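You operate a simulated robot arm through the tools that you are given. There is no shell and no other tool. Be economical: measure what you need, move in short steps, check, and stop when the job is done.

The job below is to be done with a simulated robot arm. You get a single attempt, and the scene is never put back.

## Task
Couple the two trolleys, bolt the tow bar, then take both brakes off.
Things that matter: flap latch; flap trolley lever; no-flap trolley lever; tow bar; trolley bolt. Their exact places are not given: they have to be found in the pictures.

Only the result counts: the job must be done as asked and must still hold three seconds after the hand-in. Knocking over, shifting, dropping, spilling or breaking anything else fails it.

## Robot
A 6-joint arm with a fingered hand on a trunk, on a base that drives. Base frame: it is fixed to the floor where the robot stands at the start and does not move with it; the origin is under the middle of the robot, x ahead of it, y to its left, z up. Readings come in mm, degrees, newtons and seconds.
With the tool pointing down near the work surface it reaches from about 100 to 400 mm from the robot's upright axis, wherever it stands. Its first joint turns from -166.0 to 166.0 degrees. Places, roughly: flap latch [300, 900, 1100]; flap trolley lever [300, 100, 700]; no-flap trolley lever [300, -500, 700]; tow bar [500, 0, 600]; trolley bolt [300, -300, 500]. Payload 2.3 kg.
The tool frame sits at the grasp point between the pads (the TCP): z along the fingers, y along the line on which they close. The tips reach 22 mm beyond it. The gripper opens to 112 mm. The gripper's body begins 60 mm behind the TCP. The gripper is a hand of 3 fingers: y runs from the thumb to the fingers, the wrist lies at [0, 0, -218] in the tool frame.
Orientation is told as [roll, pitch, yaw] about the base's x, y, z axes, in that order, counted from this pose: with the fingers straight down and closing along the base's y, the tool's x points along the base's -x, its y along +y and its z along -z.

## Interface
- The arm moves only by the tool servo_tool. Its argument "increments" is a list of rows, each an object (a shift or turn left out is 0) with "travel": the shift along the tool's x, y, z in m, a list of three; "rotation": the turn, a rotation vector about the tool's x, y, z in rad, a list of three. In form: [{"travel": [dx, dy, dz], "rotation": [ax, ay, az]}, ...]. A call has 1 to 10 rows; each row shifts and turns the commanded pose from where the row before left it, along the tool's axes as they then stand. Rows are played at 5 a second. More than 50 mm and 8.6 degrees between two rows, and nothing of the call is played. Where a pose cannot be reached the arm comes as near as it can. A force on the tool above 40 N (or 10 N above the force at the start of the call, whichever is more), or a blocked arm, ends the call early, and 0.2 s more pass. In this call time passes only in rows, and 0.2 s behind the last. It gives the time, the measured TCP pose, the force on the tool (base axes), the opening and the grip force at its end, in the units of the frame above (readings bear some noise), with the torque about the TCP (base axes, N m) and any sound that the robot's microphone picked up.
- Cameras (640 x 400 px; columns grow to the right, rows downward): "scene" is now at [-14, 98.9, 1379.7]; the picture's right is [-0.67, -0.74, 0.00], its down [-0.66, 0.60, -0.45] and it looks along [0.33, -0.30, -0.90] (base axes); focal length 296 px, centre (320, 200). "wrist" rides on the gripper at [66, 3, -80] in the tool frame; the picture's right is [-0.05, 1.00, 0.00], its down [-0.77, -0.04, -0.64] and it looks along [-0.64, -0.03, 0.77] (tool axes); focal length 275 px, centre (320, 200).
- snapshot(camera): a new picture of that camera. No time passes.
- slide_trunk(by): slides the trunk up (or, below 0, down) by that many mm; the arm and the scene camera ride with it, the base frame stays. It gives what a move gives, with no picture.
- base_move(legs): drives the robot by 1 to 6 legs, each [ahead, left, turn to the left] in mm, mm and degrees, along the robot's own axes; the way and the turn of a leg run together, so that a leg with both is an arc; at most 1500 mm and 180 degrees a leg. The arm and the cameras ride along, it lands a little off, and it stops where it bumps. It gives what a move gives.
- set_fingers(finger1, finger2, thumb_bend): sets how far each is bent, from 0 (flat) to 1 (curled in); at 0.3 the hand is open as for a grip, at 0.7 the pads meet at the TCP. One left out holds its place. A second passes; each finger stops where it meets its share of the squeeze, and holds until it gets a number again. It is the only way to open and close the hand. It gives what a move gives, with no picture; readings hold the bend of each and the force on the fingers (four entries, about 0 where the hand has none), thumb and palm.
- head_to(pan, tilt): turns the head with the scene camera to pan (to the left, within 155 degrees either way) and tilt (down, from -29 to 69), counted from straight ahead of the robot. It gives what a move gives.
- locate(camera, pixels): for up to 12 pixels [column, row] of the newest picture of that camera ("zoom" is the newest enlarged one), the place [x, y, z] in the base frame of the surface seen there, good to about 2 mm. No time passes.
- inspect(camera, box): a new picture of the part [left, top, right, bottom] of that camera's present view, enlarged. No time passes.
- sign_off(): hands the job in; it is judged then, once.

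Go step by step. Measure first, check grasps and placings, and put right what went wrong. The budget is 80 turns and 68 pictures, counting those below and the enlarged ones. Unless the task says otherwise, let go and move clear before handing in, and close with one line.

The tools are called after "Request:" as a command line: name --argument value ..., lists and objects as JSON in quotes. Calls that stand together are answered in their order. servo_tool: Moves the arm, as the interface text tells. Its arguments: {"type":"object","properties":{"increments":{"type":"array","items":{"type":"object","properties":{"travel":{"type":"array","items":{"type":"number"}},"rotation":{"type":"array","items":{"type":"number"}}}}}},"required":["increments"]} The other tools are called the same way: slide_trunk (by) slides the trunk up or down; set_fingers (finger1, finger2, thumb_bend) moves the fingers one by one; base_move (legs) drives the base; head_to (pan, tilt) turns the head that bears the scene camera; snapshot (camera) takes a picture; locate (camera, pixels) gives the place of the surface under pixels of a picture; inspect (camera, box) takes an enlarged picture of a part of a camera's view; sign_off () hands the job in.

At the start:

```text
clock: 0.0
tcp_pos: [247.0, -152.0, 923.5]
orientation: [0.1, 0.1, -0.1]
contact_force: [-0.2, 0.1, -0.3]
torque: [0.0, 0.0, 0.0]
finger_gap: 111.9
finger_force: 0.0
shape: jaw
bend: [0.3, 0.3, 0.3]
finger forces: [0.1, 0.0, 0.0, 0.1, 0.0, 0.0]
trunk travel left (down, up): [-325.0, 265.0]
robot x, y, heading: [2.2, 2.5, -0.3]
head pan, tilt: [-42.3, 63.6]
```

scene: 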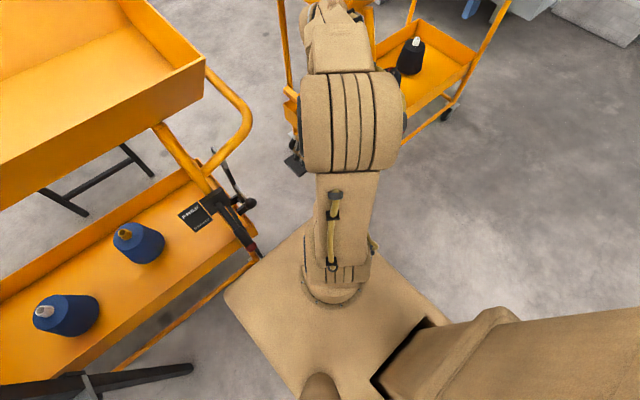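
wrist: 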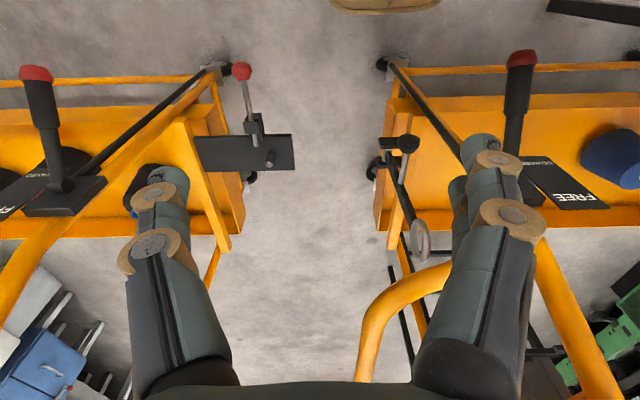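

The wrist picture shows both trolleys: the left one (no-flap side?) has a black plate with a pin near (255,140) and a red knob at (241,70). The right one has a bar with a ring end near (420,240). I'll look closer.

Request:
inspect --camera "wrist" --box '[160, 40, 480, 240]'

Request:
locate --camera "wrist" --pixels '[[241, 70], [255, 130], [270, 158], [285, 150], [420, 240], [405, 143], [388, 142], [383, 65], [37, 73], [65, 185], [522, 57], [507, 165]]'

Request:
head_to --pan 0 --tilt 45

Request:
snapshot --camera "scene"

```text
2.00 times, centred on (320, 140) of wrist
```

zoom: 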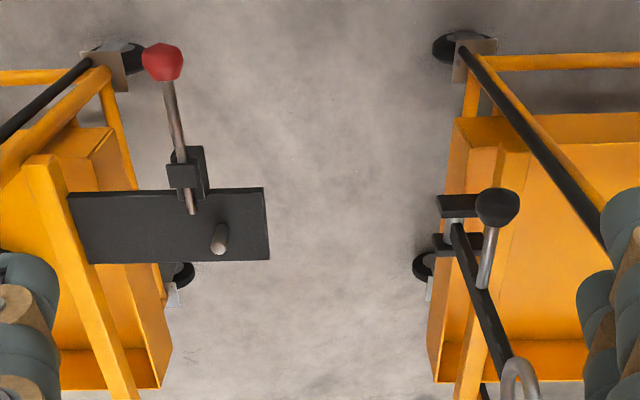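

```text
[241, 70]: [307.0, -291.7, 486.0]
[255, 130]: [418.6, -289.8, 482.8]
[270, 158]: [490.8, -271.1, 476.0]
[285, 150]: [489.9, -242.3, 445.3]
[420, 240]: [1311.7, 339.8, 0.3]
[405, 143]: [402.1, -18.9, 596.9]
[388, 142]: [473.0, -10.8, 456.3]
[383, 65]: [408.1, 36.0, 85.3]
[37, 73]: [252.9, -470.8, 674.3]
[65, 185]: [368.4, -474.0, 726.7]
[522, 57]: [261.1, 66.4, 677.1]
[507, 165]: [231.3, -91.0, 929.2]
```

```text
clock: 1.1
tcp_pos: [247.5, -151.5, 921.6]
orientation: [0.0, -0.1, 0.1]
contact_force: [0.6, -0.3, -0.4]
torque: [0.03, -0.02, 0.0]
finger_gap: 111.9
finger_force: 0.1
shape: jaw
bend: [0.3, 0.3, 0.3]
finger forces: [0.0, 0.0, 0.0, 0.0, 0.0, 0.0]
trunk travel left (down, up): [-325.0, 265.0]
robot x, y, heading: [1.4, -0.9, 0.1]
head pan, tilt: [0.0, 45.0]
```

```text
64 pictures are left
```

scene: 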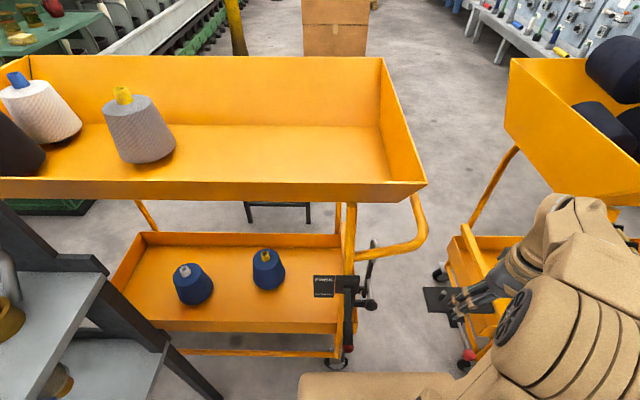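

The tow bar stands stowed on the left trolley with a knob. I'll zoom in on the bar and lever, then pan left for the flap latch.

Request:
inspect --camera "scene" --box '[290, 220, 450, 380]'

Request:
locate --camera "scene" --pixels '[[374, 243], [370, 304], [346, 284], [324, 284], [334, 353], [350, 349], [365, 275], [420, 240], [427, 184], [346, 320], [3, 190], [337, 352]]'

Request:
head_to --pan 70 --tilt 30

Request:
snapshot --camera "scene"

```text
2.50 times, centred on (370, 300) of scene
```

zoom: 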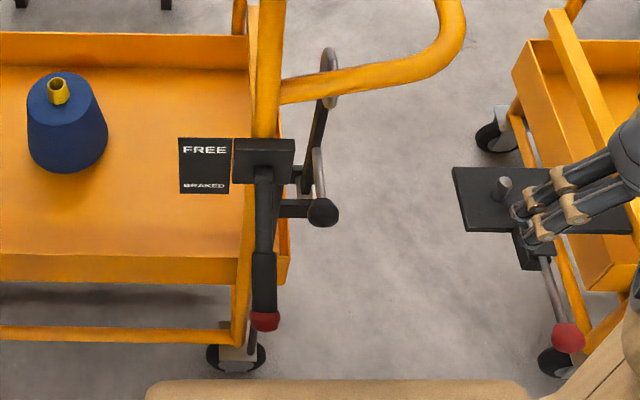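

```text
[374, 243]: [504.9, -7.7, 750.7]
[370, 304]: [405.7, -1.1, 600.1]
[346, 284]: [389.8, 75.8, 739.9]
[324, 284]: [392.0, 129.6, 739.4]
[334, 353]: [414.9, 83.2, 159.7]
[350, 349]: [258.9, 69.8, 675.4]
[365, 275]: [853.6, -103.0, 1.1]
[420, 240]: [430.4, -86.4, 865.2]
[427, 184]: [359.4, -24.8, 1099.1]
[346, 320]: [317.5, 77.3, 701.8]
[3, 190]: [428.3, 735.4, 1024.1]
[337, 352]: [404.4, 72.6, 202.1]
```

```text
clock: 2.5
tcp_pos: [246.1, -150.5, 921.4]
orientation: [0.0, 0.0, 0.0]
contact_force: [0.3, -0.5, 0.0]
torque: [0.02, -0.02, 0.03]
finger_gap: 111.9
finger_force: 0.0
shape: jaw
bend: [0.3, 0.3, 0.3]
finger forces: [0.1, 0.0, 0.0, 0.0, 0.0, 0.0]
trunk travel left (down, up): [-325.0, 265.0]
robot x, y, heading: [0.5, 2.0, -0.0]
head pan, tilt: [70.0, 30.0]
```

```text
62 pictures are left
```

scene: 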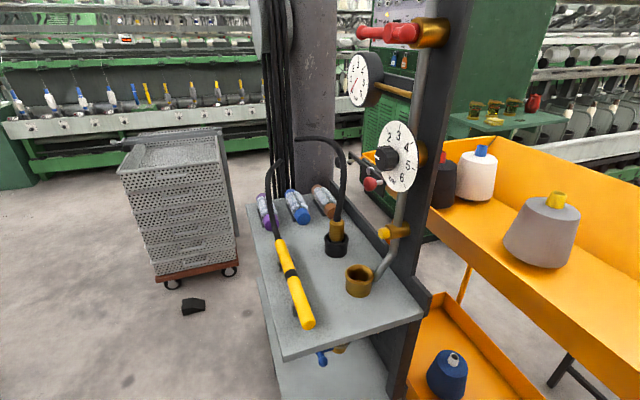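

There's a latch-like thing with a red knob at (371,183), behind the stand at the trolley's far end. I'll zoom in.

Request:
inspect --camera "scene" --box '[320, 120, 480, 240]'

Request:
locate --camera "scene" --pixels '[[371, 183], [352, 160], [384, 156], [365, 172], [372, 156], [435, 215], [340, 158], [390, 200], [350, 340], [420, 310], [255, 215], [438, 150]]'

```text
3.33 times, centred on (400, 180) of scene
```

zoom: 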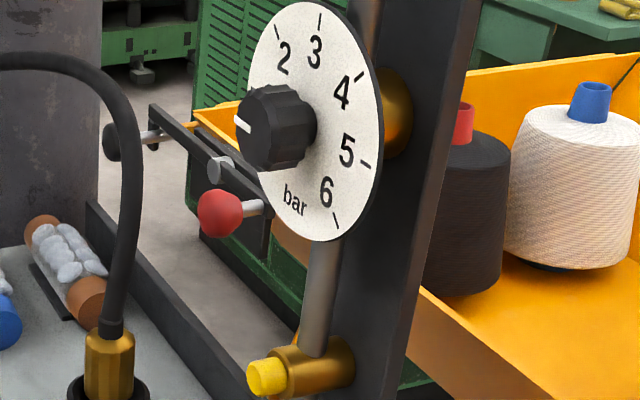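

```text
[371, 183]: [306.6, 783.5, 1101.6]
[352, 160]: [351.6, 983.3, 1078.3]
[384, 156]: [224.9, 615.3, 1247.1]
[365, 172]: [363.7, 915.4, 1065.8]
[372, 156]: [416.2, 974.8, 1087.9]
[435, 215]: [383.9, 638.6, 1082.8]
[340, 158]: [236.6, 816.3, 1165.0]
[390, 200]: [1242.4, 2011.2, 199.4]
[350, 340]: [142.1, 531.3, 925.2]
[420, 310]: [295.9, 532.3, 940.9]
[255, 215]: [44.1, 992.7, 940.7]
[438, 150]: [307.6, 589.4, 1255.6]
```

The latch is partly hidden by a pressure gauge. I'll raise the trunk and look over it.

Request:
slide_trunk --by 260

Request:
head_to --pan 68 --tilt 38

Request:
snapshot --camera "scene"

Request:
inspect --camera "scene" --box '[300, 60, 500, 220]'

```text
clock: 5.2
tcp_pos: [246.9, -150.9, 1181.2]
orientation: [-0.1, 0.1, -0.1]
contact_force: [0.0, -0.5, 0.1]
torque: [0.0, -0.02, -0.01]
finger_gap: 111.9
finger_force: 0.0
shape: jaw
bend: [0.3, 0.3, 0.3]
finger forces: [0.0, 0.1, 0.1, 0.1, 0.0, 0.0]
trunk travel left (down, up): [-585.0, 5.0]
robot x, y, heading: [2.7, 0.1, -0.1]
head pan, tilt: [70.0, 30.0]
```

```text
clock: 5.9
tcp_pos: [247.9, -150.2, 1181.7]
orientation: [0.0, 0.2, -0.1]
contact_force: [-0.3, -0.1, 0.5]
torque: [-0.03, -0.03, 0.01]
finger_gap: 111.9
finger_force: 0.1
shape: jaw
bend: [0.3, 0.3, 0.3]
finger forces: [0.0, 0.0, 0.0, 0.0, 0.1, 0.0]
trunk travel left (down, up): [-585.0, 5.0]
robot x, y, heading: [0.6, -3.4, -0.2]
head pan, tilt: [68.0, 38.0]
```

```text
60 pictures are left
```

scene: 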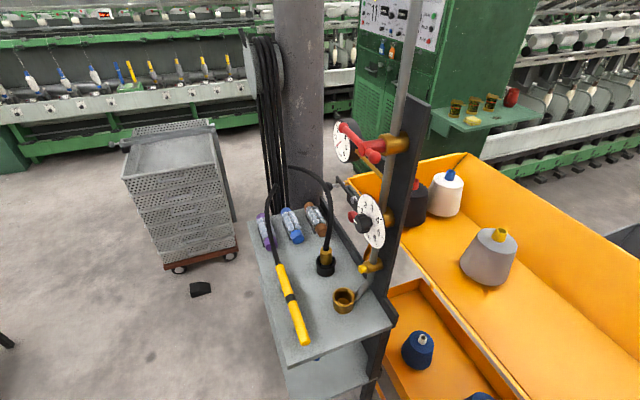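

```text
2.50 times, centred on (400, 140) of scene
```

zoom: 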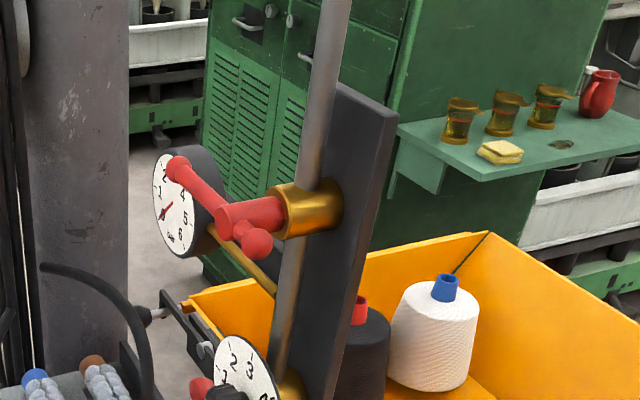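

The view is still blocked. I'll back off and drive left to see the latch squarely; the floor there looks free up to the basket.

Request:
locate --camera "scene" --pixels '[[178, 270], [200, 290], [5, 345], [285, 370], [270, 345]]'

Request:
base_move --legs '[[-450, 0, 0], [0, 650, 0]]'

Request:
head_to --pan 10 --tilt 30

Request:
snapshot --camera "scene"

```text
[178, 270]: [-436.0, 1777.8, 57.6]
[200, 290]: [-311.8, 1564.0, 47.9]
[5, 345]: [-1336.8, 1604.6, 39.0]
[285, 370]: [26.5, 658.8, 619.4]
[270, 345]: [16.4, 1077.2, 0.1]
```

```text
clock: 11.8
tcp_pos: [-196.1, 500.7, 1183.1]
orientation: [0.0, 0.0, -0.5]
contact_force: [-0.2, 0.6, 0.5]
torque: [0.02, 0.02, 0.01]
finger_gap: 111.9
finger_force: 0.0
shape: jaw
bend: [0.3, 0.3, 0.3]
finger forces: [0.0, 0.0, 0.0, 0.1, 0.0, 0.1]
trunk travel left (down, up): [-585.0, 5.0]
robot x, y, heading: [-442.3, 652.9, -0.4]
head pan, tilt: [68.0, 38.0]
```

```text
clock: 13.1
tcp_pos: [-194.6, 500.1, 1183.4]
orientation: [-0.1, 0.0, -0.5]
contact_force: [-0.3, 0.0, -0.5]
torque: [0.03, 0.0, 0.04]
finger_gap: 112.1
finger_force: 0.0
shape: jaw
bend: [0.3, 0.3, 0.3]
finger forces: [0.0, 0.0, 0.0, 0.0, 0.0, 0.0]
trunk travel left (down, up): [-585.0, 5.0]
robot x, y, heading: [-443.1, 651.7, -0.6]
head pan, tilt: [10.0, 30.0]
```

```text
58 pictures are left
```

scene: 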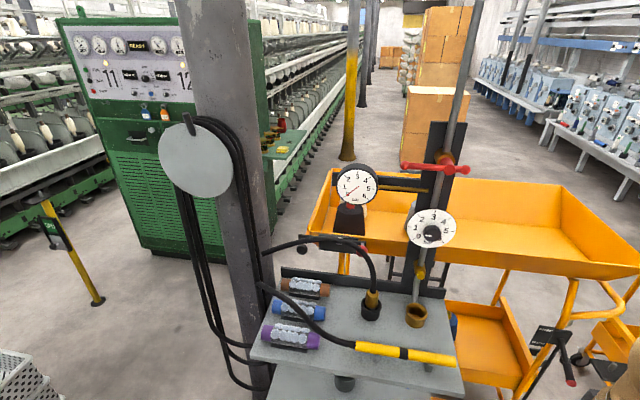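

Request:
inspect --camera "scene" --box '[280, 160, 440, 280]'

Request:
locate --camera "scene" --pixels '[[304, 248], [320, 240], [352, 236], [361, 243], [340, 262], [312, 225], [330, 170], [580, 380], [548, 350], [400, 265]]'

Request:
inspect --camera "scene" --box '[480, 250, 640, 400]'

```text
3.33 times, centred on (360, 220) of scene
```

zoom: 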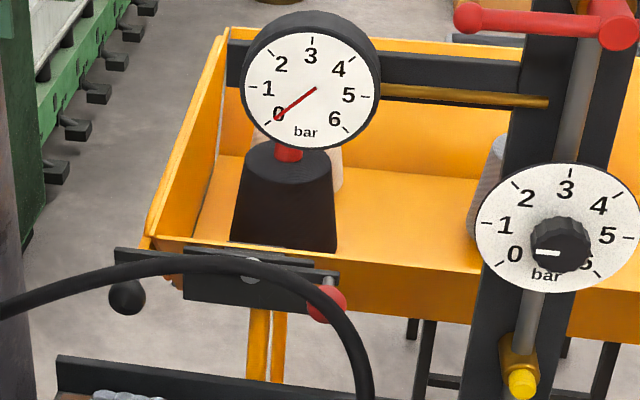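

```text
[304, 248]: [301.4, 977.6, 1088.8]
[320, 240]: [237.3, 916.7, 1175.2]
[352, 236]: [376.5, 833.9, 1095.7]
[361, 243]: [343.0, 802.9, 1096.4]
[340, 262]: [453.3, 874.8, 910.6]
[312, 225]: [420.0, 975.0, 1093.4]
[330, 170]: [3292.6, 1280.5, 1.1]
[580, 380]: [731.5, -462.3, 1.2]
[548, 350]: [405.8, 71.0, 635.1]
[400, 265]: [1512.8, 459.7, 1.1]
```

```text
2.67 times, centred on (560, 325) of scene
```

zoom: 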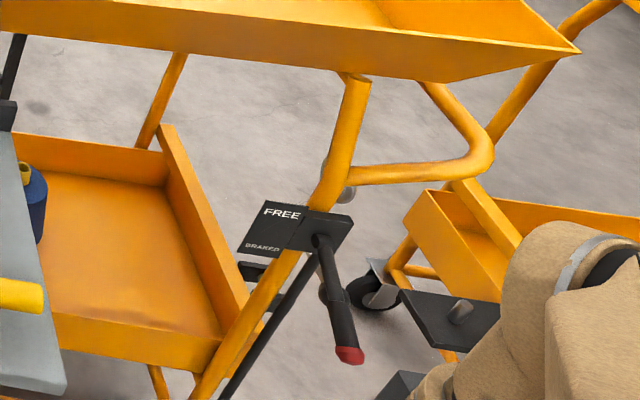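

Request:
inspect --camera "scene" --box '[296, 212, 376, 262]'

Request:
locate --camera "zoom" --pixels '[[100, 290], [160, 290], [250, 300], [400, 300], [400, 340], [560, 300], [110, 250], [200, 240], [150, 120]]'

```text
8.00 times, centred on (336, 237) of scene
```

zoom: 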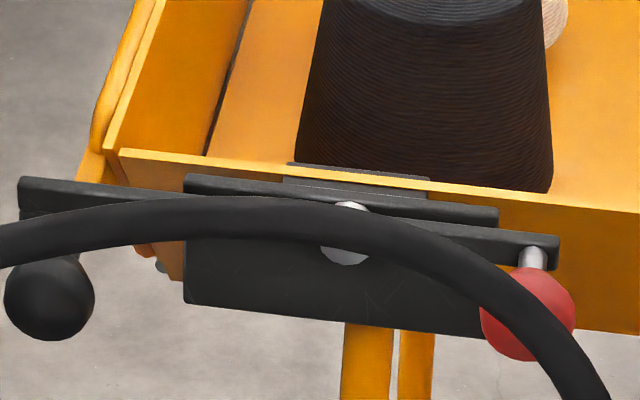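

```text
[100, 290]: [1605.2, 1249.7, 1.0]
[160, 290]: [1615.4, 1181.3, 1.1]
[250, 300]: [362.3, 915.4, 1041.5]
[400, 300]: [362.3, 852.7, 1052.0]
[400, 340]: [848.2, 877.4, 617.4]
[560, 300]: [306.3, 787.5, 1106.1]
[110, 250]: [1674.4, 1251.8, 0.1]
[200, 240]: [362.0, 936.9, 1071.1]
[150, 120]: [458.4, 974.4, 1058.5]
```

The latch is a rocker bar lying across the closed flap's edge, so it looks shut and I'll leave it alone for now. I'll drive back in front of the gap between the trolleys and study the tow bar.

Request:
base_move --legs '[[0, -790, 0], [430, 0, 0.5]]'

Request:
head_to --pan 15 --tilt 58

Request:
snapshot --camera "scene"

Request:
snapshot --camera "wrist"

```text
clock: 19.6
tcp_pos: [227.2, -297.6, 1181.8]
orientation: [0.0, 0.0, -0.5]
contact_force: [1.0, 0.6, 0.4]
torque: [-0.03, 0.01, 0.02]
finger_gap: 112.1
finger_force: 0.0
shape: jaw
bend: [0.3, 0.3, 0.3]
finger forces: [0.1, 0.1, 0.0, 0.1, 0.1, 0.0]
trunk travel left (down, up): [-585.0, 5.0]
robot x, y, heading: [-17.0, -144.3, -0.8]
head pan, tilt: [10.0, 30.0]
```

```text
clock: 20.5
tcp_pos: [226.8, -298.6, 1182.9]
orientation: [0.0, 0.0, -0.5]
contact_force: [0.0, -0.4, 0.9]
torque: [0.0, -0.01, 0.0]
finger_gap: 112.1
finger_force: 0.0
shape: jaw
bend: [0.3, 0.3, 0.3]
finger forces: [0.1, 0.0, 0.0, 0.0, 0.0, 0.1]
trunk travel left (down, up): [-585.0, 5.0]
robot x, y, heading: [-19.1, -144.5, -0.5]
head pan, tilt: [15.0, 58.0]
```

```text
54 pictures are left
```

scene: 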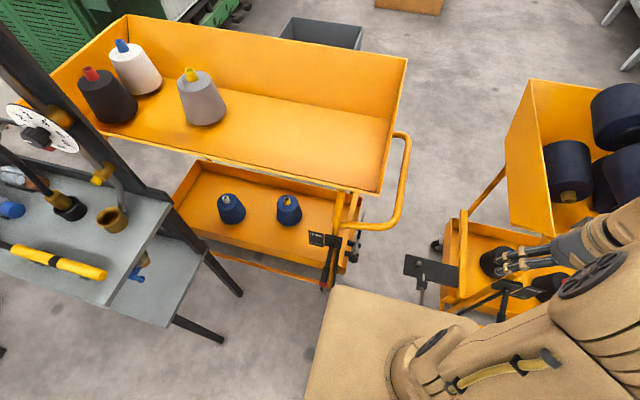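

```text
53 pictures are left
```

wrist: 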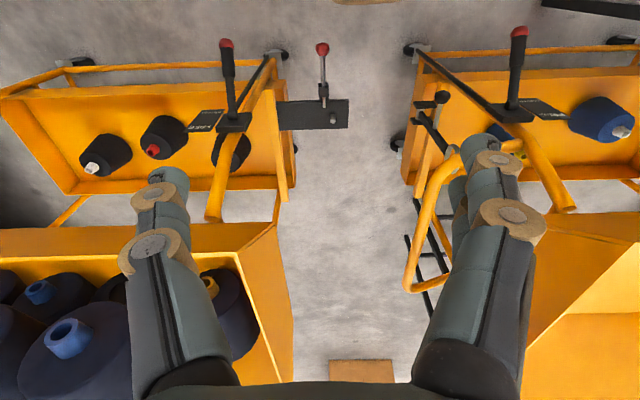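

I'll zoom in on both coupling ends from the wrist camera.

Request:
inspect --camera "wrist" --box '[390, 70, 490, 180]'

Request:
locate --camera "zoom" --pixels '[[338, 175], [180, 280], [256, 330], [330, 440]]'

Request:
inspect --camera "wrist" --box '[270, 30, 370, 140]'

Request:
locate --camera "wrist" --pixels '[[442, 97], [420, 118], [322, 48], [323, 72], [324, 92], [325, 105], [332, 117], [345, 125], [230, 45], [232, 122], [520, 33], [512, 112]]'

```text
3.64 times, centred on (440, 125) of wrist
```

zoom: 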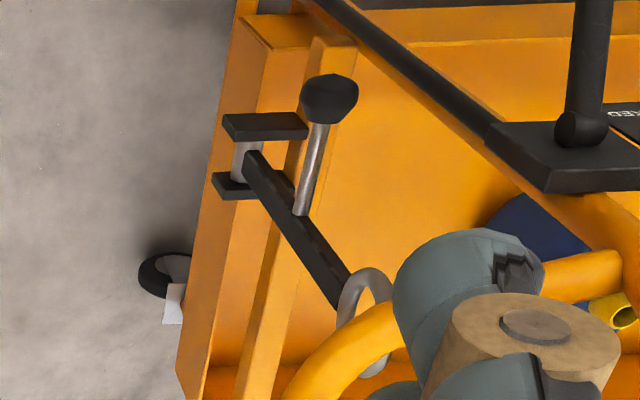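

```text
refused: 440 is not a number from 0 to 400
```

```text
3.64 times, centred on (320, 85) of wrist
```

zoom: 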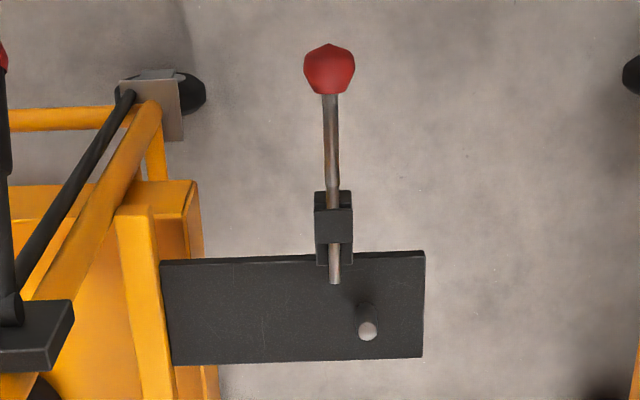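

```text
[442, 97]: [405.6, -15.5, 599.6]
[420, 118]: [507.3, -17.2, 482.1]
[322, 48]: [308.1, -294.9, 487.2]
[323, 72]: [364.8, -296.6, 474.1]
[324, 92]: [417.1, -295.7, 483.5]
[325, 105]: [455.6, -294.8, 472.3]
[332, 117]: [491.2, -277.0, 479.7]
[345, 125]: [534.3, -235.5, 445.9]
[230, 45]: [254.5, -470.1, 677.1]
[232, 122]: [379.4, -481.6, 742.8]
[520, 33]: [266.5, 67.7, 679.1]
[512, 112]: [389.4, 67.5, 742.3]
```

I'll check the clevis and ring geometry from the scene camera.

Request:
inspect --camera "scene" --box '[300, 190, 420, 300]'

Request:
inspect --camera "wrist" --box '[400, 80, 464, 120]'

Request:
locate --camera "zoom" --pixels '[[300, 170], [190, 265], [215, 310], [140, 390], [330, 380], [410, 180], [400, 340]]'

```text
3.64 times, centred on (360, 245) of scene
```

zoom: 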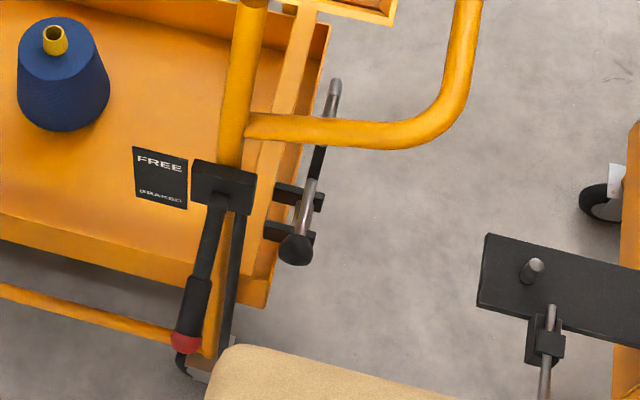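

```text
10.00 times, centred on (432, 100) of wrist
```

zoom: 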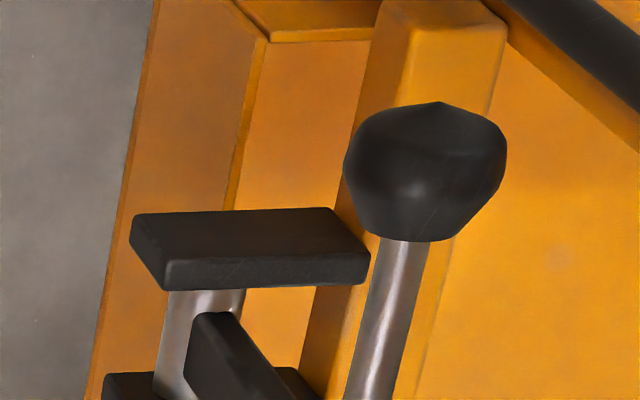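

```text
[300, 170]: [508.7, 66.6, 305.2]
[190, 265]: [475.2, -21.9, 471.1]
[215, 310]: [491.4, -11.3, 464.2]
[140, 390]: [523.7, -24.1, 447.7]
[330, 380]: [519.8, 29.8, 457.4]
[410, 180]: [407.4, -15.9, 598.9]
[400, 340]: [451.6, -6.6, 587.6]
```

The clevis pin runs along x at about (495,-20,460), and the bar stands up with its handle knob at (406,-16,599). The plate pin is at (491,-277). I'll lower the trunk, move toward the gap and point the tool ahead.

Request:
slide_trunk --by -400

Request:
servo_tool --increments '[{"travel": [-0.018, 0.04, 0]}, {"travel": [-0.018, 0.04, 0]}, {"travel": [-0.018, 0.04, 0]}, {"travel": [-0.018, 0.04, 0]}, {"travel": [-0.018, 0.03, 0]}]'

Request:
servo_tool --increments '[{"rotation": [0, -0.14, 0]}, {"rotation": [0, -0.14, 0]}]'

```text
clock: 24.3
tcp_pos: [226.8, -298.2, 782.2]
orientation: [0.1, 0.1, -0.6]
contact_force: [0.5, -0.7, 0.2]
torque: [0.02, -0.02, 0.03]
finger_gap: 112.1
finger_force: 0.1
shape: jaw
bend: [0.3, 0.3, 0.3]
finger forces: [0.1, 0.0, 0.1, 0.0, 0.0, 0.0]
trunk travel left (down, up): [-185.0, 405.0]
robot x, y, heading: [-20.4, -145.1, -0.6]
head pan, tilt: [15.0, 58.0]
```

```text
clock: 25.5
tcp_pos: [318.7, -108.2, 782.8]
orientation: [0.0, 0.0, -0.5]
contact_force: [0.6, -0.4, -0.1]
torque: [-0.01, 0.0, -0.02]
finger_gap: 112.1
finger_force: 0.2
shape: jaw
bend: [0.3, 0.3, 0.3]
finger forces: [0.0, 0.1, 0.1, 0.0, 0.0, 0.0]
trunk travel left (down, up): [-185.0, 405.0]
robot x, y, heading: [-17.5, -145.0, -0.3]
head pan, tilt: [15.0, 58.0]
```

```text
clock: 26.1
tcp_pos: [318.7, -108.6, 782.4]
orientation: [0.1, -16.2, -0.4]
contact_force: [0.0, -0.5, 0.1]
torque: [0.01, -0.01, 0.02]
finger_gap: 112.0
finger_force: 0.1
shape: jaw
bend: [0.3, 0.3, 0.3]
finger forces: [0.0, 0.0, 0.0, 0.0, 0.1, 0.0]
trunk travel left (down, up): [-185.0, 405.0]
robot x, y, heading: [-15.4, -146.3, -0.4]
head pan, tilt: [15.0, 58.0]
```

Pitch goes the right way. I'll continue to about -80° and partly close the fingers.

Request:
servo_tool --increments '[{"rotation": [0, -0.14, 0]}, {"rotation": [0, -0.14, 0]}, {"rotation": [0, -0.14, 0]}, {"rotation": [0, -0.14, 0]}, {"rotation": [0, -0.14, 0]}, {"rotation": [0, -0.14, 0]}, {"rotation": [0, -0.14, 0]}, {"rotation": [0, -0.14, 0]}]'

Request:
slide_trunk --by -180

Request:
snapshot --camera "scene"

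Request:
snapshot --camera "wrist"

```text
clock: 27.9
tcp_pos: [403.0, -78.6, 844.4]
orientation: [-2.6, -76.3, 1.3]
contact_force: [-25.0, -7.3, -0.1]
torque: [-0.11, 0.33, 1.79]
finger_gap: 111.8
finger_force: 0.1
shape: jaw
bend: [0.22, 0.3, 0.3]
finger forces: [21.3, 0.0, 0.1, 0.0, 0.1, 0.0]
out of reach, approached as far as the arm can: row 4, 5, 6, 7, 8
trunk travel left (down, up): [-185.0, 405.0]
robot x, y, heading: [-20.6, -145.4, -0.6]
head pan, tilt: [15.0, 58.0]
```

```text
clock: 28.4
tcp_pos: [403.3, -78.4, 840.1]
orientation: [1.3, -77.4, -2.9]
contact_force: [-25.9, -8.1, 20.0]
torque: [1.36, 0.07, 1.88]
finger_gap: 111.8
finger_force: 0.1
shape: jaw
bend: [0.21, 0.28, 0.3]
finger forces: [26.5, 5.7, 0.0, 0.0, 0.0, 0.0]
trunk travel left (down, up): [-173.0, 417.0]
robot x, y, heading: [-20.4, -144.6, -0.5]
head pan, tilt: [15.0, 58.0]
stopped: the force on the tool passed its limit at 46 N (the readings are from after the stop); the commanded pose is now the measured one
```

```text
48 pictures are left
```

scene: 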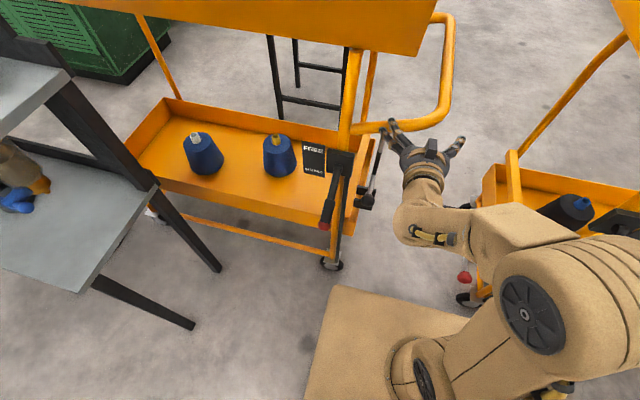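

```text
47 pictures are left
```

wrist: 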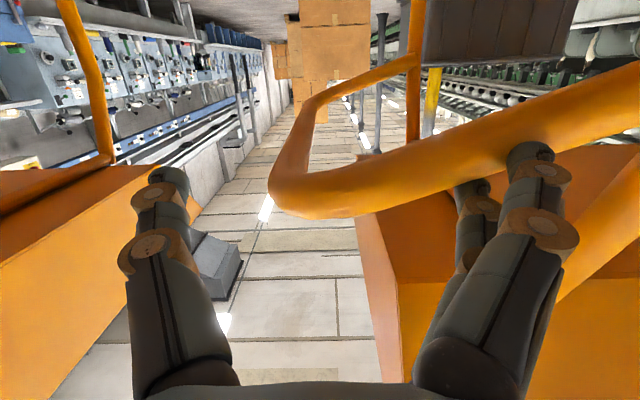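

Reach ran out near the axis, so the hand slid forward and touched the handle tube. I'll back the base off to free it and get room for a level tool.

Request:
base_move --legs '[[-170, 0, 0]]'

Request:
snapshot --camera "scene"

Request:
locate --camera "scene" --pixels '[[320, 200]]'

```text
clock: 29.9
tcp_pos: [234.6, -75.1, 835.0]
orientation: [-0.1, -77.0, -1.3]
contact_force: [-0.3, -0.3, 0.4]
torque: [-0.05, 0.0, 0.01]
finger_gap: 111.8
finger_force: 0.1
shape: jaw
bend: [0.3, 0.3, 0.3]
finger forces: [0.0, 0.0, 0.1, 0.0, 0.0, 0.0]
trunk travel left (down, up): [-173.0, 417.0]
robot x, y, heading: [-189.7, -145.3, -0.3]
head pan, tilt: [15.0, 58.0]
```

```text
46 pictures are left
```

scene: 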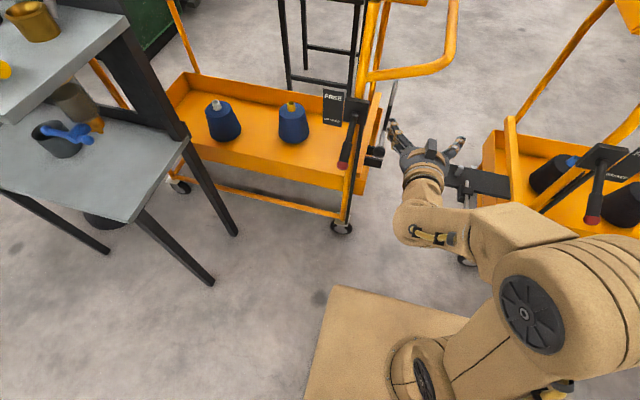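

```text
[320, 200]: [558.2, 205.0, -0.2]
```

Freed, no contact. I'll lower the trunk, level the tool and line up with the knob height and y, staying back in x.

Request:
slide_trunk --by -172

Request:
servo_tool --increments '[{"travel": [0.033, 0.03, 0.008]}, {"travel": [0.033, 0.03, 0.008]}, {"travel": [0, 0, 0]}]'

Request:
snapshot --camera "wrist"

```text
clock: 31.8
tcp_pos: [235.8, -75.1, 664.0]
orientation: [-0.2, -77.1, -1.3]
contact_force: [-0.1, 0.3, -0.4]
torque: [0.0, 0.01, 0.01]
finger_gap: 112.0
finger_force: 0.0
shape: jaw
bend: [0.3, 0.3, 0.3]
finger forces: [0.0, 0.1, 0.0, 0.0, 0.1, 0.1]
trunk travel left (down, up): [-1.0, 589.0]
robot x, y, heading: [-191.6, -143.9, -0.5]
head pan, tilt: [15.0, 58.0]
```

```text
clock: 32.6
tcp_pos: [237.3, -15.1, 594.4]
orientation: [-0.1, -77.0, -1.3]
contact_force: [-0.3, 0.8, 0.3]
torque: [0.01, -0.01, 0.01]
finger_gap: 111.7
finger_force: 0.0
shape: jaw
bend: [0.3, 0.3, 0.3]
finger forces: [0.0, 0.1, 0.0, 0.0, 0.0, 0.0]
trunk travel left (down, up): [-1.0, 589.0]
robot x, y, heading: [-191.8, -143.6, -0.5]
head pan, tilt: [15.0, 58.0]
```

```text
45 pictures are left
```

wrist: 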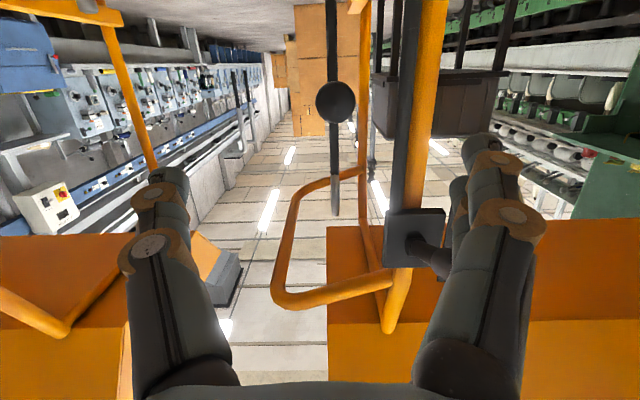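

The knob is centred at (335,102). I'll level the tool, half close the fingers and drive ahead onto the knob.

Request:
servo_tool --increments '[{"rotation": [0, -0.1, 0]}, {"rotation": [0, -0.1, 0]}, {"travel": [0, 0, 0]}]'

Request:
set_fingers --finger1 0.48 --finger2 0.48 --thumb_bend 0.48

Request:
base_move --legs '[[110, 0, 0]]'

Request:
snapshot --camera "wrist"

Request:
snapshot --camera "scene"

```text
clock: 33.4
tcp_pos: [231.8, -1.7, 601.5]
orientation: [-0.5, -88.3, -1.3]
contact_force: [-0.2, 0.2, -0.5]
torque: [-0.02, 0.01, -0.02]
finger_gap: 112.0
finger_force: 0.0
shape: jaw
bend: [0.3, 0.3, 0.3]
finger forces: [0.0, 0.1, 0.1, 0.0, 0.0, 0.1]
out of reach, approached as far as the arm can: row 2
trunk travel left (down, up): [-1.0, 589.0]
robot x, y, heading: [-193.0, -140.4, -0.0]
head pan, tilt: [15.0, 58.0]
```

```text
clock: 34.4
tcp_pos: [231.4, -1.8, 601.2]
orientation: [-0.7, -88.3, -0.9]
contact_force: [0.6, -0.9, 0.6]
torque: [0.0, 0.01, 0.0]
finger_gap: 61.5
finger_force: 0.1
shape: fingers
bend: [0.48, 0.48, 0.48]
finger forces: [0.0, 0.0, 0.0, 0.1, 0.1, 0.0]
trunk travel left (down, up): [-1.0, 589.0]
robot x, y, heading: [-197.2, -145.2, -0.3]
head pan, tilt: [15.0, 58.0]
```

```text
clock: 35.6
tcp_pos: [342.5, -3.6, 603.3]
orientation: [-0.8, -88.4, -0.9]
contact_force: [-0.9, 0.5, -0.1]
torque: [0.03, -0.01, -0.01]
finger_gap: 61.4
finger_force: 0.1
shape: fingers
bend: [0.48, 0.48, 0.48]
finger forces: [0.0, 0.0, 0.0, 0.0, 0.1, 0.0]
trunk travel left (down, up): [-1.0, 589.0]
robot x, y, heading: [-87.6, -143.3, -0.4]
head pan, tilt: [15.0, 58.0]
```

```text
44 pictures are left
```

wrist: 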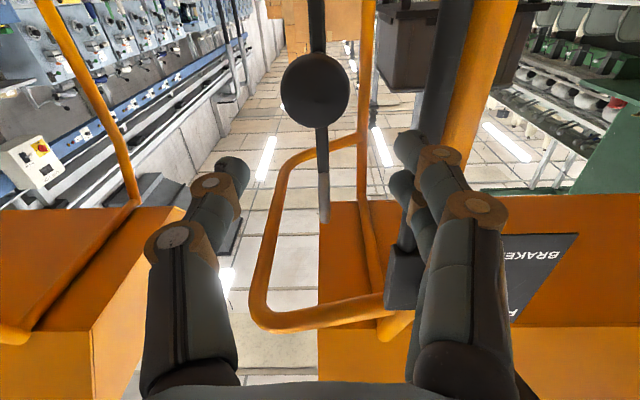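

```text
43 pictures are left
```

scene: 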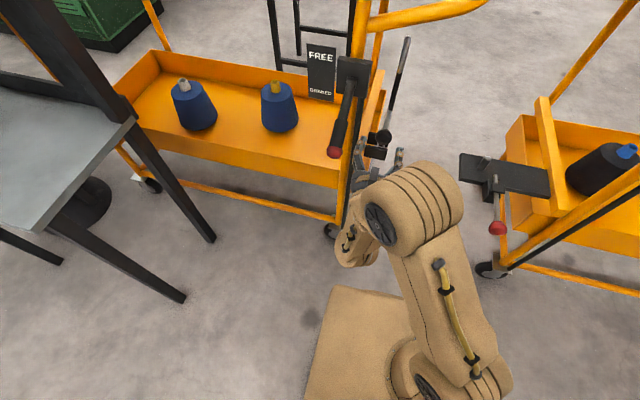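

I'll locate the knob relative to the hand.

Request:
locate --camera "wrist" --pixels '[[315, 90], [315, 70], [315, 118], [295, 92], [335, 92], [323, 160], [320, 25]]'

```text
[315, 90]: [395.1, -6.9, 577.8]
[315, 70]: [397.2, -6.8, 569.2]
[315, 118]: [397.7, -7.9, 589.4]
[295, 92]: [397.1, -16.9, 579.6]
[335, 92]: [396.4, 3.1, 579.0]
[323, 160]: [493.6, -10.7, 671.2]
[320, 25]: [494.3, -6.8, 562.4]
```

The knob's centre is about (411,-7,580), so I'll drop 22 mm and advance 65 mm.

Request:
servo_tool --increments '[{"travel": [0.012, -0.003, 0]}, {"travel": [0.011, 0, 0]}, {"travel": [0, 0, 0]}]'

Request:
base_move --legs '[[66, 0, 0]]'

Request:
snapshot --camera "wrist"

```text
clock: 36.4
tcp_pos: [338.9, 0.9, 580.7]
orientation: [-1.0, -88.1, -0.8]
contact_force: [-0.2, 0.4, 0.2]
torque: [0.02, 0.02, -0.01]
finger_gap: 61.4
finger_force: 0.0
shape: fingers
bend: [0.48, 0.48, 0.48]
finger forces: [0.1, 0.0, 0.0, 0.0, 0.0, 0.1]
out of reach, approached as far as the arm can: row 1
trunk travel left (down, up): [-1.0, 589.0]
robot x, y, heading: [-82.5, -146.3, -0.8]
head pan, tilt: [15.0, 58.0]
```

```text
clock: 37.4
tcp_pos: [403.7, 0.2, 580.2]
orientation: [-0.9, -88.1, -0.9]
contact_force: [0.4, 0.2, -0.7]
torque: [0.01, 0.01, -0.02]
finger_gap: 61.4
finger_force: 0.1
shape: fingers
bend: [0.48, 0.48, 0.48]
finger forces: [0.0, 0.0, 0.0, 0.1, 0.0, 0.0]
trunk travel left (down, up): [-1.0, 589.0]
robot x, y, heading: [-14.8, -147.2, -0.4]
head pan, tilt: [15.0, 58.0]
```

```text
42 pictures are left
```

wrist: 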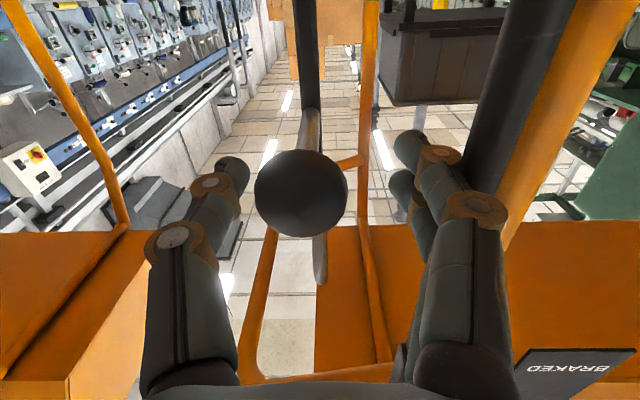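

The knob is between the pads at (300,190). I'll shift a little and close on it.

Request:
servo_tool --increments '[{"travel": [0, -0.007, 0.002]}, {"travel": [0, 0, 0]}]'

Request:
set_fingers --finger1 0.6 --finger2 0.6 --thumb_bend 0.6

```text
clock: 38.0
tcp_pos: [403.5, 0.2, 581.6]
orientation: [-1.1, -88.1, -0.9]
contact_force: [-1.1, -0.2, -0.3]
torque: [-0.02, 0.02, -0.01]
finger_gap: 61.5
finger_force: 0.2
shape: fingers
bend: [0.48, 0.48, 0.48]
finger forces: [0.0, 0.0, 0.0, 0.0, 0.1, 0.0]
out of reach, approached as far as the arm can: row 1
trunk travel left (down, up): [-1.0, 589.0]
robot x, y, heading: [-16.1, -144.3, -0.4]
head pan, tilt: [15.0, 58.0]
```

```text
clock: 39.0
tcp_pos: [403.7, 0.3, 579.8]
orientation: [0.1, -88.2, -2.1]
contact_force: [1.4, -5.1, 0.2]
torque: [-0.02, -0.02, -0.06]
finger_gap: 35.8
finger_force: 2.4
shape: fingers
bend: [0.6, 0.6, 0.57]
finger forces: [0.0, 0.0, 0.0, 0.1, 5.7, 0.1]
trunk travel left (down, up): [-1.0, 589.0]
robot x, y, heading: [-18.7, -141.2, -0.2]
head pan, tilt: [15.0, 58.0]
```

The arm is at its inner reach limit here. I'll open slightly, back the base 90 mm and extend the arm by the same amount for room to follow the arc.

Request:
set_fingers --finger1 0.45 --finger2 0.45 --thumb_bend 0.45

Request:
base_move --legs '[[-90, 0, 0]]'

Request:
servo_tool --increments '[{"travel": [0, -0.004, 0.03]}, {"travel": [0, -0.004, 0.03]}, {"travel": [0, 0, 0.03]}, {"travel": [0, 0, 0]}]'

Request:
snapshot --camera "wrist"

```text
clock: 40.0
tcp_pos: [404.3, 1.4, 580.7]
orientation: [-1.1, -88.1, -0.9]
contact_force: [-0.1, 0.1, 0.2]
torque: [0.01, 0.01, 0.0]
finger_gap: 68.9
finger_force: 0.1
shape: fingers
bend: [0.45, 0.45, 0.45]
finger forces: [0.1, 0.1, 0.0, 0.0, 0.0, 0.0]
trunk travel left (down, up): [-1.0, 589.0]
robot x, y, heading: [-15.0, -142.7, -0.4]
head pan, tilt: [15.0, 58.0]
```

```text
clock: 41.1
tcp_pos: [316.5, 1.1, 580.4]
orientation: [-1.1, -88.2, -0.9]
contact_force: [0.3, 0.2, -0.3]
torque: [0.04, -0.01, -0.03]
finger_gap: 68.6
finger_force: 0.0
shape: fingers
bend: [0.45, 0.45, 0.45]
finger forces: [0.0, 0.0, 0.0, 0.0, 0.0, 0.0]
trunk travel left (down, up): [-1.0, 589.0]
robot x, y, heading: [-105.0, -148.0, -0.5]
head pan, tilt: [15.0, 58.0]
```

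```text
clock: 42.1
tcp_pos: [400.3, 15.1, 589.5]
orientation: [-1.1, -87.9, -1.2]
contact_force: [-3.9, -6.8, 0.5]
torque: [-0.07, 0.0, -0.02]
finger_gap: 69.7
finger_force: 3.5
shape: fingers
bend: [0.46, 0.46, 0.44]
finger forces: [1.7, 1.8, 0.0, 0.1, 2.5, 0.0]
out of reach, approached as far as the arm can: row 1, 2, 3
trunk travel left (down, up): [-1.0, 589.0]
robot x, y, heading: [-106.7, -142.8, -0.5]
head pan, tilt: [15.0, 58.0]
```

```text
41 pictures are left
```

wrist: 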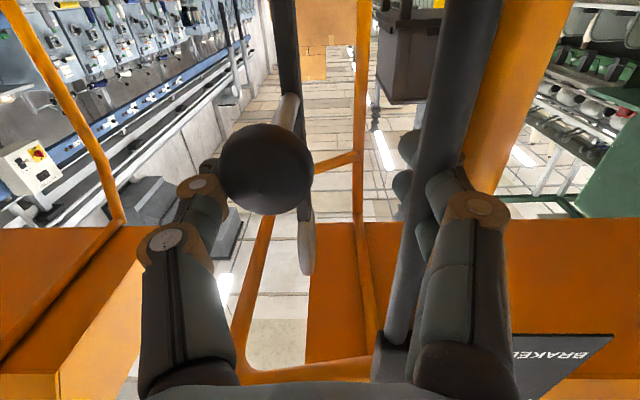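

Level pitch is past the wrist's limit, which is why moves drift. I'll back off, ease the pitch to about -65° and realign.

Request:
base_move --legs '[[-90, 0, 0]]'

Request:
servo_tool --increments '[{"rotation": [0, 0.14, 0]}, {"rotation": [0, 0.14, 0]}, {"rotation": [0, 0.12, 0]}, {"travel": [0, -0.022, 0]}, {"travel": [0, 0, 0]}]'

```text
clock: 43.2
tcp_pos: [310.0, 15.6, 589.5]
orientation: [-1.3, -88.0, -0.9]
contact_force: [0.1, -0.6, -0.1]
torque: [0.01, 0.01, 0.0]
finger_gap: 69.2
finger_force: 0.2
shape: fingers
bend: [0.45, 0.45, 0.45]
finger forces: [0.1, 0.0, 0.0, 0.0, 0.1, 0.0]
trunk travel left (down, up): [-1.0, 589.0]
robot x, y, heading: [-195.9, -146.7, -0.5]
head pan, tilt: [15.0, 58.0]
```

```text
clock: 44.4
tcp_pos: [309.6, -5.0, 588.7]
orientation: [-0.1, -65.0, -2.2]
contact_force: [-0.4, -0.8, 0.0]
torque: [0.02, -0.01, -0.01]
finger_gap: 69.2
finger_force: 0.0
shape: fingers
bend: [0.45, 0.45, 0.45]
finger forces: [0.1, 0.0, 0.0, 0.0, 0.0, 0.0]
trunk travel left (down, up): [-1.0, 589.0]
robot x, y, heading: [-200.0, -143.0, -0.5]
head pan, tilt: [15.0, 58.0]
```

Request:
servo_tool --increments '[{"travel": [-0.0085, -0.002, 0.029]}, {"travel": [-0.0085, -0.002, 0.029]}, {"travel": [0, 0, 0]}]'

Request:
snapshot --camera "wrist"

Request:
snapshot --camera "scene"

```text
clock: 45.2
tcp_pos: [368.5, -13.4, 579.5]
orientation: [-0.1, -65.1, -2.1]
contact_force: [0.2, 0.0, -0.1]
torque: [0.01, 0.03, -0.01]
finger_gap: 69.2
finger_force: 0.0
shape: fingers
bend: [0.45, 0.45, 0.45]
finger forces: [0.0, 0.0, 0.1, 0.0, 0.0, 0.1]
trunk travel left (down, up): [-1.0, 589.0]
robot x, y, heading: [-194.2, -144.5, -0.7]
head pan, tilt: [15.0, 58.0]
```

```text
40 pictures are left
```

wrist: 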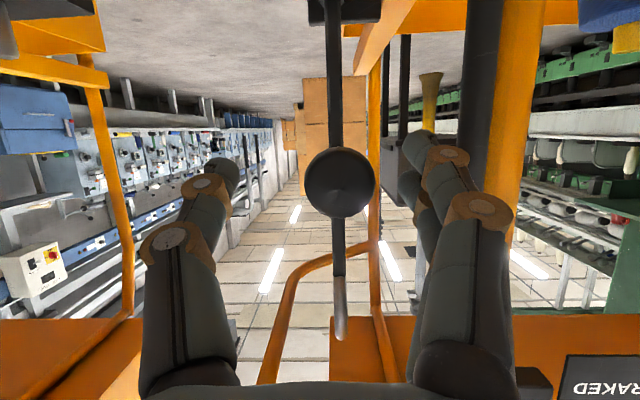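

```text
39 pictures are left
```

scene: 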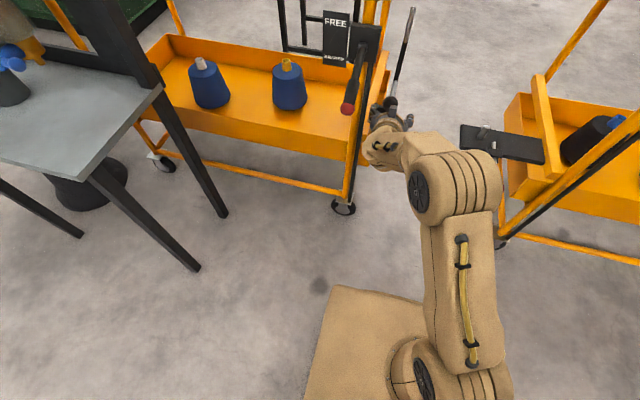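

Free movement now, with the knob at (340,182). I'll advance 36 mm, nudge +y and grip.

Request:
servo_tool --increments '[{"travel": [-0.0075, 0.004, 0.017]}, {"travel": [-0.0075, 0.003, 0.017]}, {"travel": [0, 0, 0]}]'

Request:
set_fingers --finger1 0.62 --finger2 0.62 --thumb_bend 0.62

Request:
snapshot --camera "wrist"

```text
clock: 46.0
tcp_pos: [407.9, -6.4, 579.0]
orientation: [-0.1, -65.0, -2.3]
contact_force: [-0.2, -0.3, -0.9]
torque: [0.03, -0.01, -0.01]
finger_gap: 69.5
finger_force: 0.1
shape: fingers
bend: [0.45, 0.45, 0.45]
finger forces: [0.0, 0.0, 0.0, 0.1, 0.0, 0.0]
trunk travel left (down, up): [-1.0, 589.0]
robot x, y, heading: [-194.4, -142.9, -0.4]
head pan, tilt: [15.0, 58.0]
```

```text
clock: 47.0
tcp_pos: [407.0, -7.7, 579.2]
orientation: [-0.2, -65.0, -2.1]
contact_force: [1.7, -0.4, -0.4]
torque: [-0.04, 0.01, -0.03]
finger_gap: 25.0
finger_force: 1.7
shape: fingers
bend: [0.62, 0.59, 0.61]
finger forces: [0.0, 2.2, 0.1, 0.0, 1.7, 0.1]
trunk travel left (down, up): [-1.0, 589.0]
robot x, y, heading: [-196.3, -141.2, -0.6]
head pan, tilt: [15.0, 58.0]
```

```text
38 pictures are left
```

wrist: 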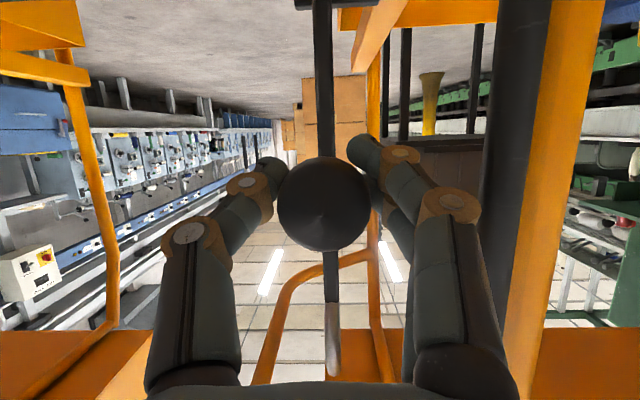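

The knob is caged lightly. I'll swing the bar toward -y along its arc, twisting the hand with it, 3 steps first.

Request:
servo_tool --increments '[{"travel": [0.0012, -0.0179, 0.0006], "rotation": [0, 0, 0.148]}, {"travel": [0.001, -0.0178, 0.0017], "rotation": [0, 0, 0.148]}, {"travel": [0.0007, -0.0177, 0.0028], "rotation": [0, 0, 0.148]}]'

Request:
snapshot --camera "wrist"

```text
clock: 47.8
tcp_pos: [404.4, -60.1, 567.9]
orientation: [42.6, -54.9, -50.7]
contact_force: [2.2, 0.0, 0.7]
torque: [0.04, -0.01, 0.07]
finger_gap: 25.8
finger_force: 2.7
shape: fingers
bend: [0.62, 0.6, 0.6]
finger forces: [0.4, 1.2, 0.0, 0.0, 3.9, 0.0]
trunk travel left (down, up): [-1.0, 589.0]
robot x, y, heading: [-197.8, -145.2, -0.4]
head pan, tilt: [15.0, 58.0]
```

```text
37 pictures are left
```

wrist: 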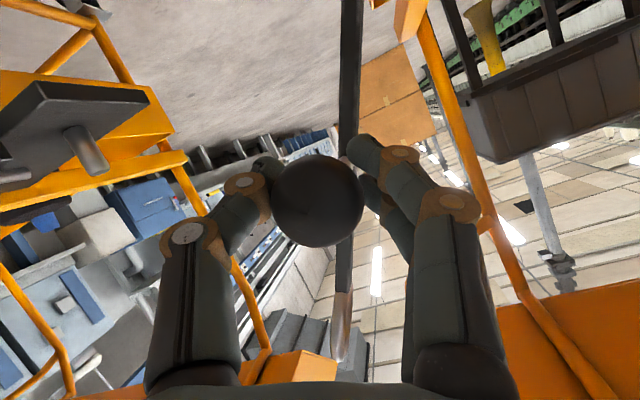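

The bar follows. Continuing.

Request:
servo_tool --increments '[{"travel": [0.0006, -0.0175, 0.0038], "rotation": [0, 0, 0.148]}, {"travel": [0.0005, -0.0173, 0.0047], "rotation": [0, 0, 0.148]}, {"travel": [0.0004, -0.017, 0.0055], "rotation": [0, 0, 0.148]}, {"travel": [0.0004, -0.0168, 0.0062], "rotation": [0, 0, 0.148]}]'

Request:
snapshot --camera "wrist"

```text
clock: 48.8
tcp_pos: [411.5, -97.8, 523.9]
orientation: [61.2, -27.5, -78.5]
contact_force: [-2.3, -2.6, -3.5]
torque: [0.03, -0.03, 0.04]
finger_gap: 25.4
finger_force: 2.1
shape: fingers
bend: [0.62, 0.62, 0.61]
finger forces: [0.0, 0.0, 0.0, 0.1, 4.1, 0.1]
out of reach, approached as far as the arm can: row 3, 4
trunk travel left (down, up): [-1.0, 589.0]
robot x, y, heading: [-193.6, -145.6, -0.5]
head pan, tilt: [15.0, 58.0]
```

```text
36 pictures are left
```

wrist: 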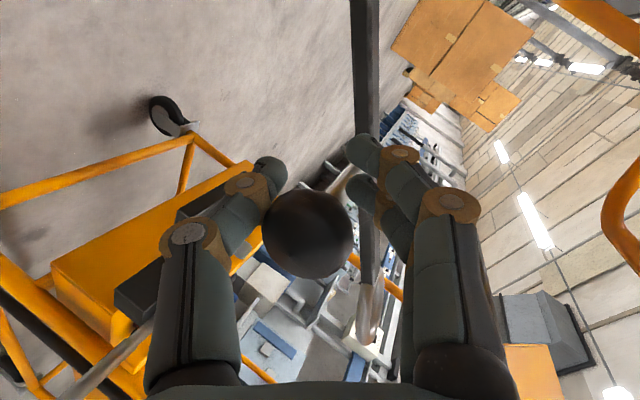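

The wrist twist limit is reached, at about 47° of bar swing. I'll measure where the knob and bar are now.

Request:
locate --camera "wrist" --pixels '[[308, 232], [366, 60], [366, 120], [370, 320], [366, 270], [358, 10]]'

Request:
snapshot --camera "scene"

```text
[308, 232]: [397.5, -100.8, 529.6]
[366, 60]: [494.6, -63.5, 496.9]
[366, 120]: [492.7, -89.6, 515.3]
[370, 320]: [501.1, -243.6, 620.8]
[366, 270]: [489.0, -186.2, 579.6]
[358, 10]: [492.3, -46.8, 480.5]
```

```text
35 pictures are left
```

scene: 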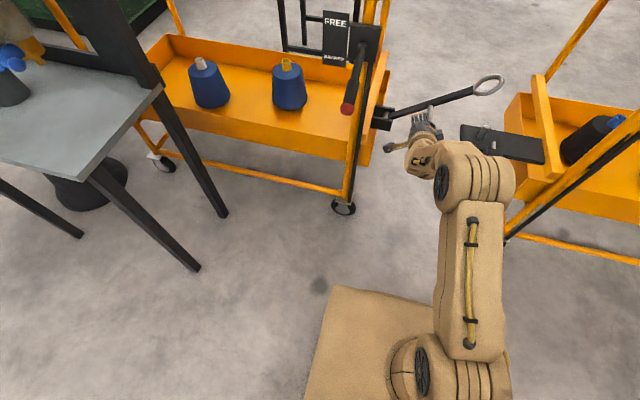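

The bar is at about 54° from upright and the pivot near (y -10, z 455). I'll continue the arc without more twist, two steps.

Request:
servo_tool --increments '[{"travel": [-0.0012, -0.0185, 0.0078], "rotation": [0, 0, -0.05]}, {"travel": [0.0018, -0.0172, 0.0078], "rotation": [0, 0, -0.05]}, {"travel": [0, 0, 0]}]'

Request:
snapshot --camera "wrist"

```text
clock: 49.6
tcp_pos: [426.1, -95.8, 499.6]
orientation: [59.6, -32.6, -75.2]
contact_force: [-5.8, -0.5, -5.9]
torque: [0.12, -0.11, -0.11]
finger_gap: 25.1
finger_force: 4.1
shape: fingers
bend: [0.62, 0.62, 0.62]
finger forces: [0.0, 0.1, 0.0, 0.1, 7.6, 0.0]
out of reach, approached as far as the arm can: row 1, 2
trunk travel left (down, up): [-1.0, 589.0]
robot x, y, heading: [-193.9, -148.3, -0.3]
head pan, tilt: [15.0, 58.0]
```

```text
34 pictures are left
```

wrist: 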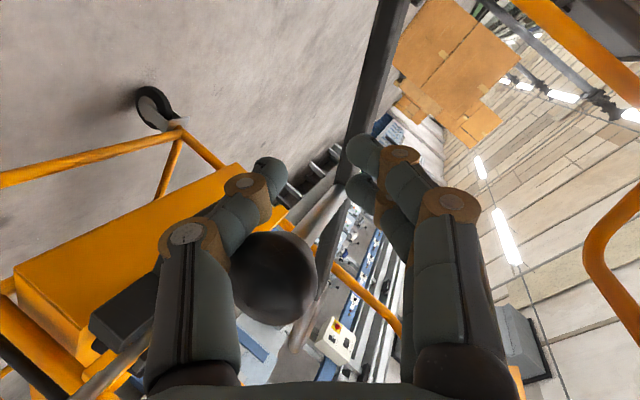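

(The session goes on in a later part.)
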